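You operate a simulated robot arm through the tools that you are given. There is no shell and no other tool. Be economical: measure what you need, move in short steps, check, and stop when the job is done.

You run a simulated robot arm. Do the job below in one go: nothing can be reset, and whatever is moved stays where it is left.

Task
Put the brown pot and the white coffee pack that says "mild" from the top of the dining table in the brown basket.
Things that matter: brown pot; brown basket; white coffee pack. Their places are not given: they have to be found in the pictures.

Only the result counts: the job must be done as asked and must still hold three seconds after the hand-in. Knocking over, shifting, dropping, spilling or breaking anything else fails it.

Robot
A 7-joint arm with a two-finger parallel gripper, fixed in place. Base frame: the origin is at the foot of the arm, x ahead of it, y to its left, z up; the work surface is at about z = 0. Readings come in m, rad, newtons and seconds.
With the tool pointing down near the work surface it reaches from about 0.22 to 0.58 m from the base axis. Its first joint turns from -1.152 to 1.152 rad. Payload 2.5 kg.
The tool frame sits at the grasp point between the pads (the TCP): z along the fingers, y along the line on which they close. The tips reach 0.023 m beyond it. The gripper opens to 0.094 m. The fingers are 0.038 m wide and 0.01 m thick; the gripper's body (0.054 by 0.096 m) begins 0.039 m behind the TCP.
Orientation is told as [roll, pitch, yaw] about the base's x, y, z axes, in that order, counted from this pose: with the fingers straight down and closing along the base's y, the tool's x points along the base's -x, its y along +y and its z along -z.

Tools
- The arm moves only by the tool move_arm. Its argument "moves" is a list of rows, each a list of 3 entries, a list of its own where there are three numbers: the shift along the tool's x, y, z in m, then the turn, a rotation vector about the tool's x, y, z in rad, then the opening, from 0 (shut) to 1 (fully open). In form: [[[x, y, z], [wx, wy, wz], hand], ...]. A call has 1 to 20 rows; each row shifts and turns the commanded pose from where the row before left it, along the tool's axes as they then stand. Rows are played at 5 a second. More than 0.05 m and 0.15 rad between two rows, or a gripper value outside its range, and nothing of the call is played. Where a pose cannot be reached the arm comes as near as it can. A force on the tool above 40 N (or 10 N above the force at the start of the call, whichever is more), or a blocked arm, ends the call early, and 0.2 s more pass. Each finger travels about 0.108 m/s and halts on what it meets, pressing with about 28 N; the grip force reading is that of the motor and also rises with nothing between the fingers. The clock runs only during rows and for 0.2 s after the last one: add rows that do not move to give the fingers time. It gives the time, the measured TCP pose, the force on the tool (base axes), the opening and the grip force at its end, in the units of the frame above (readings bear some noise).
- Cameras (640 x 400 px; columns grow to the right, rows downward): "scene" is fixed at [0.1196, -0.4126, 0.5313]; the picture's right is [0.79, -0.61, 0.00], its down [-0.41, -0.54, -0.73] and it looks along [0.45, 0.58, -0.68] (base axes); focal length 259 px, centre (320, 200). "wrist" rides on the gripper at [-0.039, 0, -0.044] in the tool frame; the picture's right is [0.00, -1.00, 0.00], its down [0.97, 0.00, -0.24] and it looks along [0.24, 0.00, 0.97] (tool axes); focal length 218 px, centre (320, 200).
- grab_frame(camera): a new picture of that camera. No time passes.
- probe_pixels(camera, pixels): for up to 12 pixels [column, row] of the newest picture of that camera ("zoom" is the newest enlarged one), the place [x, y, z] in the base frame of the surface seen there, good to about 0.002 m. No time passes.
- zoom(camera, box): a new picture of the part [left, top, right, bottom] of that camera's present view, enlarged. No time passes.
- job_done(): hands the job in; it is judged then, once.

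Go step by step. Measure first, check grasps and placings, and put right what went wrong. The budget is 60 turns and 30 pictures, counting those below and the enlarged ones. Unless the task says otherwise, let go and move clear before handing in, and close with one line.

The tools are called after "Emit:" as name(argument=value, ...) on one line, values as JSON. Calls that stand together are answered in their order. move_arm: Moves the arm, as the interface text tells. Its arguments: {"type":"object","properties":{"moves":{"type":"array"}},"required":["moves"]} The other tools are called the same way: grab_frame (camera) takes a picture; probe_pixels (camera, pixels) gives the place of the surface under pixels of a picture; zoom (camera, box) takes an enlarged picture of a part of a camera's view; job_done () hands the job in.

At the start:

```text
time: 0.0
eef_pos: [0.3602, 0.0668, 0.2613]
tcp_rot: [-0.001, -0.001, -0.001]
contact_force: [0.6, 0.2, -0.2]
gripper_width: 0.094
gripper_force: 0.1
```

scene: 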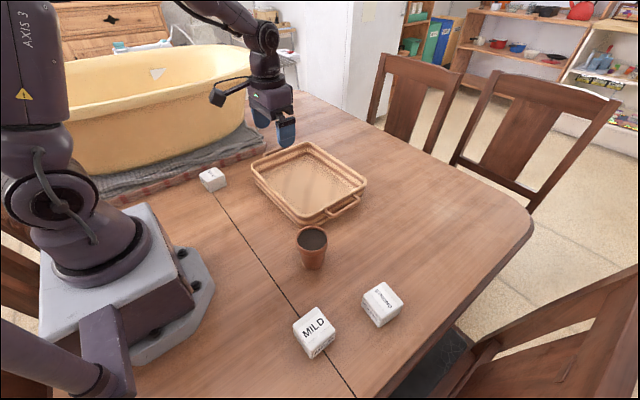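
wrist: 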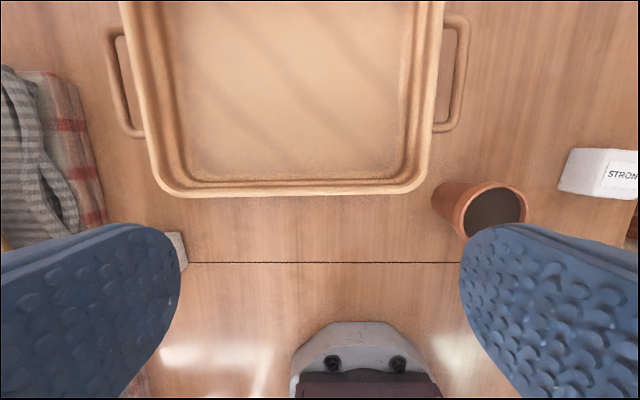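

The scene shows the MILD pack near (314,332), another pack near (382,304), the pot near (312,247) and the basket near (308,182). I'll enlarge the area and probe for positions.

Emit:
zoom(camera="scene", box=[240, 210, 432, 370])

Emit:
probe_pixels(camera="scene", pixels=[[294, 326], [311, 307], [335, 328], [314, 345], [309, 358], [299, 232], [326, 238], [312, 228], [312, 250], [302, 265], [322, 266], [312, 240]])

Emit:
probe_pixels(camera="scene", pixels=[[251, 168], [306, 142], [366, 182], [304, 218], [310, 180], [300, 200], [345, 208], [275, 170], [340, 180], [305, 155], [383, 296], [362, 300]])

```text
2.50 times, centred on (336, 290) of scene
```

zoom: 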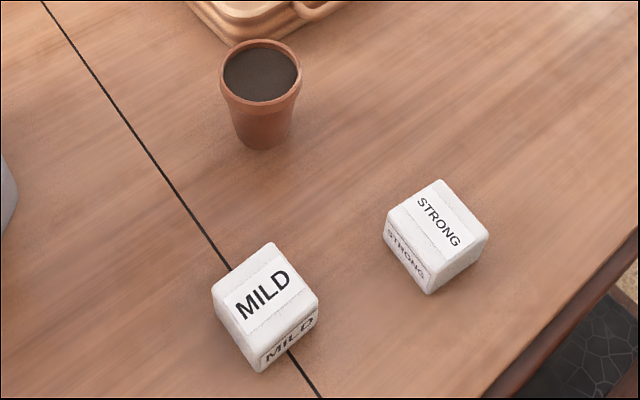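

```text
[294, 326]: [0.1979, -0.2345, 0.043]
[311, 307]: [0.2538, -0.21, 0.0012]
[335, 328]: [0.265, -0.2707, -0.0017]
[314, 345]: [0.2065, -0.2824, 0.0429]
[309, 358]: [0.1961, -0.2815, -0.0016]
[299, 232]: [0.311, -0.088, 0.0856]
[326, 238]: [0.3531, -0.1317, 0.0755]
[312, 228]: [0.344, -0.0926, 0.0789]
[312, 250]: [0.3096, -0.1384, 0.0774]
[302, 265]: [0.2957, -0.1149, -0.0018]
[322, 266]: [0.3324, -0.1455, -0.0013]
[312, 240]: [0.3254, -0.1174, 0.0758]
```

```text
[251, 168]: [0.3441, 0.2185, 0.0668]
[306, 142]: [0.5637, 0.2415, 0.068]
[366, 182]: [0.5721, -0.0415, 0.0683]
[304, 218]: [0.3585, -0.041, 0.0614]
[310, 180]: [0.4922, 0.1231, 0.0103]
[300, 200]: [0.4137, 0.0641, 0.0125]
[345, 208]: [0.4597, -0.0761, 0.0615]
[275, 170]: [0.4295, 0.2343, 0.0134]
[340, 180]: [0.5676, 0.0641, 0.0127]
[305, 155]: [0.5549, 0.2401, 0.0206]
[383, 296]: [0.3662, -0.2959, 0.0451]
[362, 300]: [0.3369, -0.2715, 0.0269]
```

The pot's axis is near (0.328, -0.113) with its rim at z≈0.08. The basket floor is z≈0.012 and its rim z≈0.067. Next I'll probe the pack's top corners and the pot rim in the enlarged picture.

Emit:
probe_pixels(camera="zoom", pixels=[[214, 289], [271, 246], [315, 297], [258, 344], [263, 295], [262, 366], [223, 80], [298, 78], [261, 43], [261, 103], [237, 140], [288, 138]])

```text
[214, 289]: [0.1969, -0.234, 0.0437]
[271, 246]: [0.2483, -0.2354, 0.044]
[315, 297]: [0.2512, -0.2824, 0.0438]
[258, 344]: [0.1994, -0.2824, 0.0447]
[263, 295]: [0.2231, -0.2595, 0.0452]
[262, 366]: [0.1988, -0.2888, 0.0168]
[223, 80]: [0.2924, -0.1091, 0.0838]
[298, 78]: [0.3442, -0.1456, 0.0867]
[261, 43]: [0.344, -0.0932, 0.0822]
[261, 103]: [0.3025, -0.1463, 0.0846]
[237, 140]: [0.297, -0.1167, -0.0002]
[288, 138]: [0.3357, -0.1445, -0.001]
```

The MILD pack is axis-aligned, centred at (0.224, -0.259), about 0.05 wide and 0.045 high. The pot's centre is about (0.321, -0.123). I'll take the pack first and move above it at the present height.

Emit:
move_arm(moves=[[[0.017, -0.0407, 0], [0, 0, 0], 1], [[0.017, -0.0407, 0], [0, 0, 0], 1], [[0.017, -0.0407, 0], [0, 0, 0], 1], [[0.017, -0.0407, 0], [0, 0, 0], 1], [[0.017, -0.0407, 0], [0, 0, 0], 1], [[0.017, -0.0407, 0], [0, 0, 0], 1], [[0.017, -0.0407, 0], [0, 0, 0], 1], [[0.017, -0.0407, 0], [0, 0, 0], 1], [[0, 0, 0.04], [0, 0, 0], 1], [[0, 0, 0.04], [0, 0, 0], 1], [[0, 0, 0.04], [0, 0, 0], 1], [[0, 0, 0], [0, 0, 0], 1]])

Emit:
grab_frame(camera="wrist")

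```text
time: 2.6
eef_pos: [0.2275, -0.2591, 0.1415]
tcp_rot: [0.0, -0.002, 0.0]
contact_force: [0.8, -0.6, 0.1]
gripper_width: 0.0941
gripper_force: 0.2
```

```text
26 pictures are left
```

wrist: 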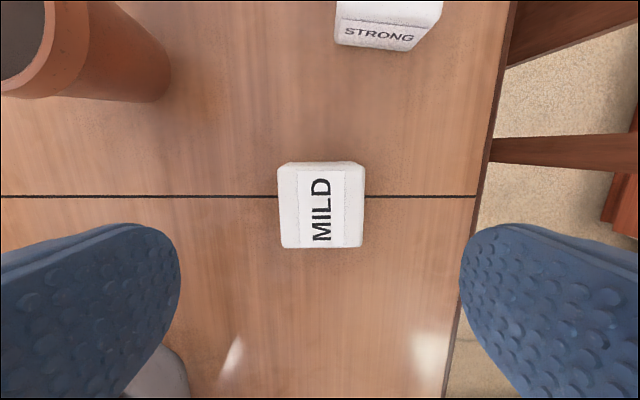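

Emit:
probe_pixels(camera="wrist", pixels=[[281, 208], [361, 208], [320, 172], [320, 243], [320, 208], [286, 242], [358, 242]])

```text
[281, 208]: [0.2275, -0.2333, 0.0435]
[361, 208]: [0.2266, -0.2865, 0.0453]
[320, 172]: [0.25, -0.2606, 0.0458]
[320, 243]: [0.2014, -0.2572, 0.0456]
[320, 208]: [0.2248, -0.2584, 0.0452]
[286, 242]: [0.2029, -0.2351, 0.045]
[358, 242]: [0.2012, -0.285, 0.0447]
```

The pack's top at wrist pixels (281–361, 165–247) is centred at (0.225, -0.260), right between the fingers. I'll go down to z≈0.03 and close.

Emit:
move_arm(moves=[[[0.002, -0.001, 0.03], [0, 0, 0], 1], [[0, 0, 0.03], [0, 0, 0], 1], [[0, 0, 0.03], [0, 0, 0], 1], [[0, 0, 0.021], [0, 0, 0], 1], [[0, 0, 0], [0, 0, 0], 1], [[0, 0, 0], [0, 0, 0], 0.3], [[0, 0, 0], [0, 0, 0], 0.3], [[0, 0, 0], [0, 0, 0], 0.3], [[0, 0, 0], [0, 0, 0], 0.3]])

```text
time: 4.6
eef_pos: [0.2231, -0.2592, 0.0319]
tcp_rot: [-0.001, -0.001, 0.001]
contact_force: [0.9, 0.0, -1.4]
gripper_width: 0.0572
gripper_force: 27.7
```

The fingers stopped at 0.057 m with 27.7 N, so the pack is held. I'll lift it straight up.

Emit:
move_arm(moves=[[[0, 0, -0.02], [0, 0, 0], 0.3], [[0, 0, -0.04], [0, 0, 0], 0.3], [[0, 0, -0.04], [0, 0, 0], 0.3], [[0, 0, -0.04], [0, 0, 0], 0.3], [[0, 0, -0.04], [0, 0, 0], 0.3], [[0, 0, -0.02], [0, 0, 0], 0.3], [[0, 0, 0], [0, 0, 0], 0.3]])

Emit:
grab_frame(camera="wrist")

```text
time: 6.2
eef_pos: [0.2221, -0.2613, 0.2305]
tcp_rot: [-0.001, 0.0, -0.001]
contact_force: [0.3, -0.1, -0.2]
gripper_width: 0.0581
gripper_force: 27.3
```

```text
25 pictures are left
```

wrist: 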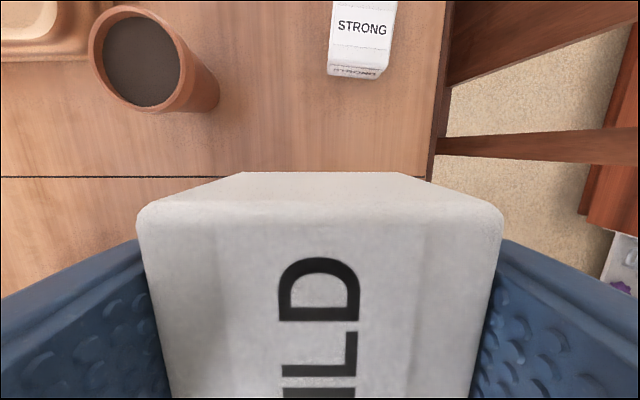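

The pack is held level and clear of the table. I'll carry it over the basket to (0.46, 0.135) at this height.

Emit:
move_arm(moves=[[[-0.0238, 0.0396, 0], [0, 0, 0], 0.3], [[-0.0238, 0.0396, 0], [0, 0, 0], 0.3], [[-0.0238, 0.0396, 0], [0, 0, 0], 0.3], [[-0.0238, 0.0396, 0], [0, 0, 0], 0.3], [[-0.0238, 0.0396, 0], [0, 0, 0], 0.3], [[-0.0238, 0.0396, 0], [0, 0, 0], 0.3], [[-0.0238, 0.0396, 0], [0, 0, 0], 0.3], [[-0.0238, 0.0396, 0], [0, 0, 0], 0.3], [[-0.0238, 0.0396, 0], [0, 0, 0], 0.3], [[-0.0238, 0.0396, 0], [0, 0, 0], 0.3], [[0, 0, 0.04], [0, 0, 0], 0.3], [[0, 0, 0.04], [0, 0, 0], 0.3], [[0, 0, 0], [0, 0, 0], 0.3], [[0, 0, 0], [0, 0, 0], 0.3]])

Emit:
grab_frame(camera="scene")

Emit:
grab_frame(camera="wrist")

```text
time: 9.2
eef_pos: [0.462, 0.14, 0.152]
tcp_rot: [-0.001, 0.0, 0.002]
contact_force: [0.1, 0.6, -0.5]
gripper_width: 0.0575
gripper_force: 28.3
```

```text
24 pictures are left
```

scene: 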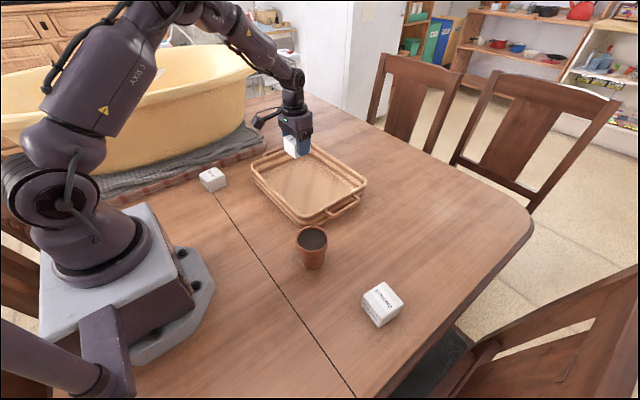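

```text
23 pictures are left
```

wrist: 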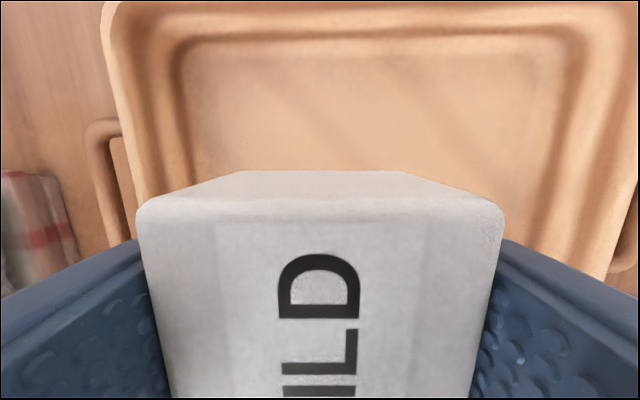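

The pack hangs over the basket. I'll measure the basket's inner edges in the wrist picture before lowering.

Emit:
probe_pixels(camera="wrist", pixels=[[195, 130], [165, 130], [120, 130], [550, 130], [580, 130], [620, 130], [370, 55], [370, 25], [370, 120]])

Emit:
probe_pixels(camera="scene", pixels=[[300, 216], [301, 205], [272, 190], [265, 170], [330, 208], [340, 200]])

```text
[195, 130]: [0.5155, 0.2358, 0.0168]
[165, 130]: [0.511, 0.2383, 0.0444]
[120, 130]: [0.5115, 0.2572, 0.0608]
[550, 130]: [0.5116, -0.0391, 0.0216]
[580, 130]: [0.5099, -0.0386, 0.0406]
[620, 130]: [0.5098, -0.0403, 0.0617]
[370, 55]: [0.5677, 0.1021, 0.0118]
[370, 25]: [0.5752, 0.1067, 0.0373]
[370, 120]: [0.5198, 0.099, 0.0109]
```

```text
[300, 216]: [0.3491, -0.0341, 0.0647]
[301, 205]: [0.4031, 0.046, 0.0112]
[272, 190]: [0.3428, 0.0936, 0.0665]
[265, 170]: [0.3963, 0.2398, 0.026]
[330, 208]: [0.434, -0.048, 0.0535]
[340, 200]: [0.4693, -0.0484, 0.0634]
```

The interior spans y -0.035 to 0.235 and x about 0.36 to 0.565, with the floor at z≈0.011. I'll shift to y≈0.162, lower to z≈0.045 and check.

Emit:
move_arm(moves=[[[0, 0.022, 0], [0, 0, 0], 0.3], [[0, 0, 0.03], [0, 0, 0], 0.3], [[0, 0, 0.03], [0, 0, 0], 0.3], [[0, 0, 0.03], [0, 0, 0], 0.3], [[0, 0, 0.015], [0, 0, 0], 0.3], [[0, 0, 0], [0, 0, 0], 0.3], [[0, 0, 0], [0, 0, 0], 0.3]])

```text
time: 10.8
eef_pos: [0.4613, 0.1558, 0.0448]
tcp_rot: [0.001, -0.001, 0.0]
contact_force: [0.1, 0.4, -0.7]
gripper_width: 0.0576
gripper_force: 27.8
```

The pack is about 1 mm above the floor with no contact force yet. I'll lower a touch more, then open.

Emit:
move_arm(moves=[[[0, 0, 0.002], [0, 0, 0], 0.3], [[0, 0, 0], [0, 0, 0], 0.3], [[0, 0, 0], [0, 0, 0], 0.7], [[0, 0, 0], [0, 0, 0], 0.9], [[0, 0, 0], [0, 0, 0], 0.9], [[0, 0, -0.03], [0, 0, 0], 0.9], [[0, 0, -0.04], [0, 0, 0], 0.9], [[0, 0, -0.04], [0, 0, 0], 0.9], [[0, 0, -0.04], [0, 0, 0], 1], [[0, 0, -0.04], [0, 0, 0], 1], [[0, 0, 0], [0, 0, 0], 1]])

Emit:
grab_frame(camera="wrist")

```text
time: 13.2
eef_pos: [0.4632, 0.1563, 0.2346]
tcp_rot: [0.0, 0.0, 0.0]
contact_force: [-0.3, -0.5, 0.3]
gripper_width: 0.0942
gripper_force: 0.0
```

```text
22 pictures are left
```

wrist: 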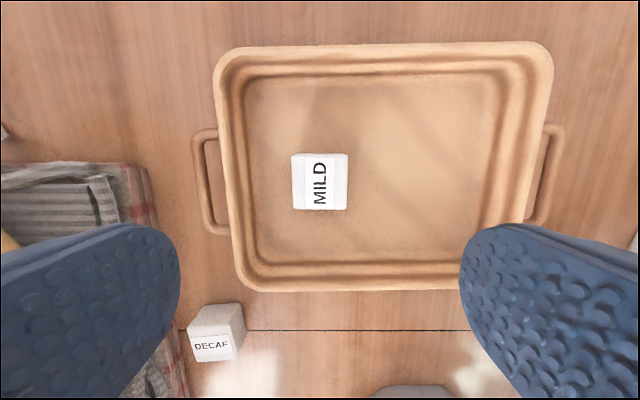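

The MILD pack sits flat in the basket. Now I'll go above the pot at about (0.321, -0.123) and look.

Emit:
move_arm(moves=[[[0.0203, -0.04, 0], [0, 0, 0], 1], [[0.0203, -0.04, 0], [0, 0, 0], 1], [[0.0203, -0.04, 0], [0, 0, 0], 1], [[0.0203, -0.04, 0], [0, 0, 0], 1], [[0.0203, -0.04, 0], [0, 0, 0], 1], [[0.0203, -0.04, 0], [0, 0, 0], 1], [[0.0203, -0.04, 0], [0, 0, 0], 1], [[0, 0, 0.04], [0, 0, 0], 1], [[0, 0, 0], [0, 0, 0], 1], [[0, 0, 0], [0, 0, 0], 1]])

Emit:
grab_frame(camera="wrist")

```text
time: 15.4
eef_pos: [0.3194, -0.1237, 0.1938]
tcp_rot: [0.0, 0.001, 0.0]
contact_force: [-0.6, 0.2, -0.4]
gripper_width: 0.0941
gripper_force: 0.1
```

```text
21 pictures are left
```

wrist: 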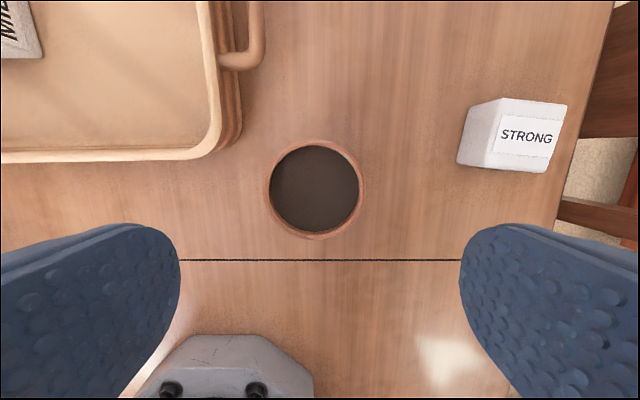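

Emit:
probe_pixels(camera="wrist", pixels=[[268, 190], [362, 190], [315, 142], [315, 236], [315, 188]])

```text
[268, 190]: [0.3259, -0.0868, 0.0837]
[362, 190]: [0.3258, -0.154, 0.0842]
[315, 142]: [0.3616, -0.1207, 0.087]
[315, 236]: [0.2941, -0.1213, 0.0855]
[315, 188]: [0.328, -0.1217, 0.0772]
```

The rim is centred at (0.327, -0.1205), 0.067 m wide, with its top at z≈0.085. I'll centre, go down to z≈0.065 and close on it.

Emit:
move_arm(moves=[[[-0.0078, 0.003, 0.02], [0, 0, 0], 1], [[0, 0, 0.03], [0, 0, 0], 1], [[0, 0, 0.03], [0, 0, 0], 1], [[0, 0, 0.03], [0, 0, 0], 1], [[0, 0, 0.018], [0, 0, 0], 1], [[0, 0, 0], [0, 0, 0], 1], [[0, 0, 0], [0, 0, 0], 0.45], [[0, 0, 0], [0, 0, 0], 0.45], [[0, 0, 0], [0, 0, 0], 0.45], [[0, 0, 0], [0, 0, 0], 0.45]])

```text
time: 17.6
eef_pos: [0.3252, -0.1188, 0.0661]
tcp_rot: [0.001, 0.001, 0.0]
contact_force: [0.3, 0.2, -0.5]
gripper_width: 0.0728
gripper_force: 28.3
```

The fingers hold the pot at 0.073 m with 28 N. I'll lift a little, then higher, and look.

Emit:
move_arm(moves=[[[0, 0, -0.01], [0, 0, 0], 0.45], [[0, 0, -0.02], [0, 0, 0], 0.45], [[0, 0, -0.03], [0, 0, 0], 0.45], [[0, 0, -0.03], [0, 0, 0], 0.45], [[0, 0, -0.03], [0, 0, 0], 0.45], [[0, 0, -0.03], [0, 0, 0], 0.45], [[0, 0, 0], [0, 0, 0], 0.45]])

Emit:
grab_frame(camera="scene")

```text
time: 19.2
eef_pos: [0.3271, -0.1193, 0.214]
tcp_rot: [0.0, 0.0, 0.0]
contact_force: [0.4, 0.0, -2.1]
gripper_width: 0.0727
gripper_force: 28.1
```

```text
20 pictures are left
```

scene: 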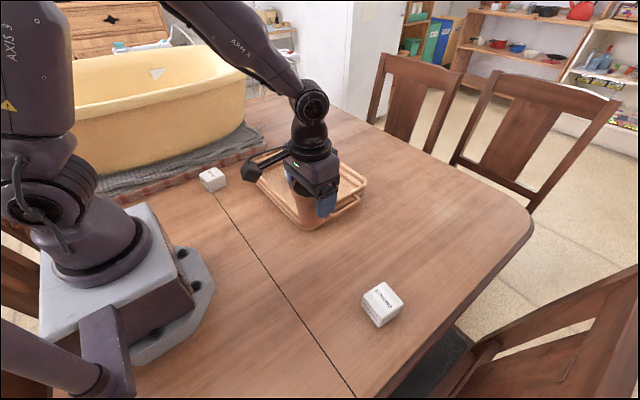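

The pot hangs upright (pixel 315,210), its bottom at z≈0.148, well above the rim. I'll carry it to (0.465, 0.045) and lower most of the way.

Emit:
move_arm(moves=[[[-0.023, 0.0273, 0], [0, 0, 0], 0.45], [[-0.023, 0.0273, 0], [0, 0, 0], 0.45], [[-0.023, 0.0273, 0], [0, 0, 0], 0.45], [[-0.023, 0.0273, 0], [0, 0, 0], 0.45], [[-0.023, 0.0273, 0], [0, 0, 0], 0.45], [[-0.023, 0.0273, 0], [0, 0, 0], 0.45], [[0, 0, 0], [0, 0, 0], 0.45], [[0, 0, 0.03], [0, 0, 0], 0.45], [[0, 0, 0.03], [0, 0, 0], 0.45], [[0, 0, 0.03], [0, 0, 0], 0.45], [[0, 0, 0.025], [0, 0, 0], 0.45], [[0, 0, 0.015], [0, 0, 0], 0.45], [[0, 0, 0], [0, 0, 0], 0.45], [[0, 0, 0], [0, 0, 0], 0.45]])

Emit:
grab_frame(camera="scene")

```text
time: 22.2
eef_pos: [0.4635, 0.0435, 0.0864]
tcp_rot: [0.0, 0.001, 0.0]
contact_force: [-0.2, 0.0, -2.2]
gripper_width: 0.0729
gripper_force: 27.8
```

```text
19 pictures are left
```

scene: 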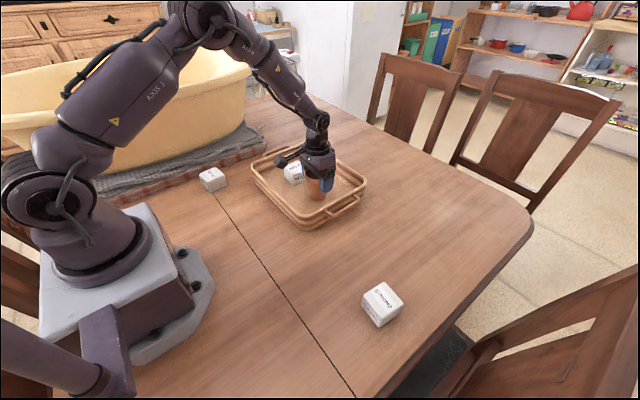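

The pot is inside the basket beside the pack, and its base is about 8 mm above the floor. I'll ease it down.

Emit:
move_arm(moves=[[[0, 0, 0.004], [0, 0, 0], 0.45], [[0, 0, 0.003], [0, 0, 0], 0.45], [[0, 0, 0.002], [0, 0, 0], 0.45], [[0, 0, 0], [0, 0, 0], 0.45], [[0, 0, 0], [0, 0, 0], 0.45]])

```text
time: 23.4
eef_pos: [0.4648, 0.0448, 0.077]
tcp_rot: [0.0, -0.001, -0.002]
contact_force: [-4.6, 0.6, 11.1]
gripper_width: 0.0729
gripper_force: 27.9
```

The upward force of 11 N shows the pot is on the floor. I'll ease back 1 mm, open gently and go straight up.

Emit:
move_arm(moves=[[[0, 0, -0.001], [0, 0, 0], 0.45], [[0, 0, 0], [0, 0, 0], 0.8], [[0, 0, 0], [0, 0, 0], 0.95], [[0, 0, 0], [0, 0, 0], 0.95], [[0, 0, 0], [0, 0, 0], 0.95], [[0, 0, -0.02], [0, 0, 0], 0.95], [[0, 0, -0.03], [0, 0, 0], 0.95], [[0, 0, -0.04], [0, 0, 0], 0.95], [[0, 0, -0.04], [0, 0, 0], 0.95], [[0, 0, -0.04], [0, 0, 0], 0.95], [[0, 0, 0], [0, 0, 0], 0.95], [[0, 0, 0], [0, 0, 0], 0.95]])

Emit:
grab_frame(camera="wrist")

Emit:
grab_frame(camera="scene")

```text
time: 26.0
eef_pos: [0.4635, 0.0467, 0.2498]
tcp_rot: [0.0, 0.001, -0.002]
contact_force: [-0.1, 0.7, 0.4]
gripper_width: 0.089
gripper_force: 0.1
```

```text
18 pictures are left
```

wrist: 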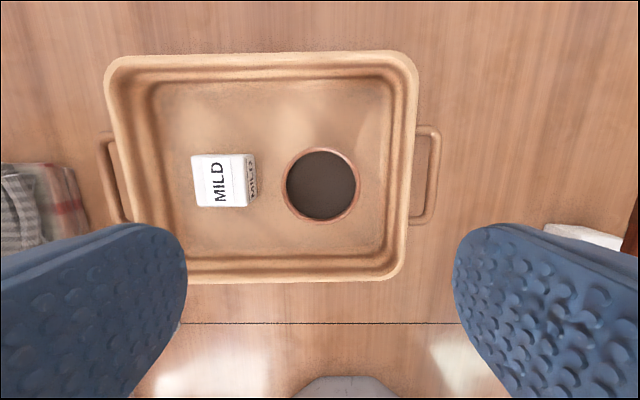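

```text
17 pictures are left
```

scene: 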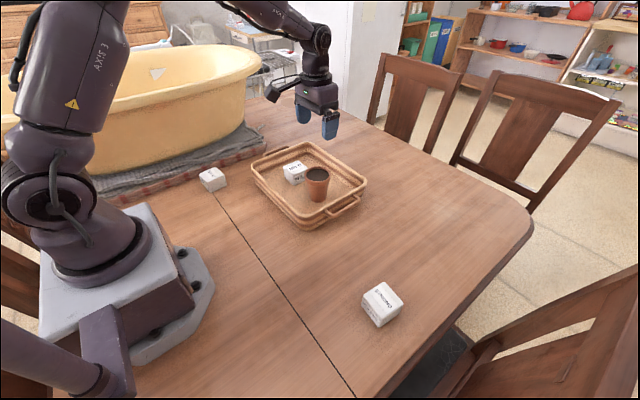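

Both pictures show the pot upright and the MILD pack flat in the basket. The hand is clear and everything else is where it was, so I'll hand in.

Emit:
job_done()

```text
The job is handed in.
```

The brown pot (upright) and the white "MILD" coffee pack are both in the brown basket; the arm is clear, the last pictures show nothing else moved, and the job is handed in.
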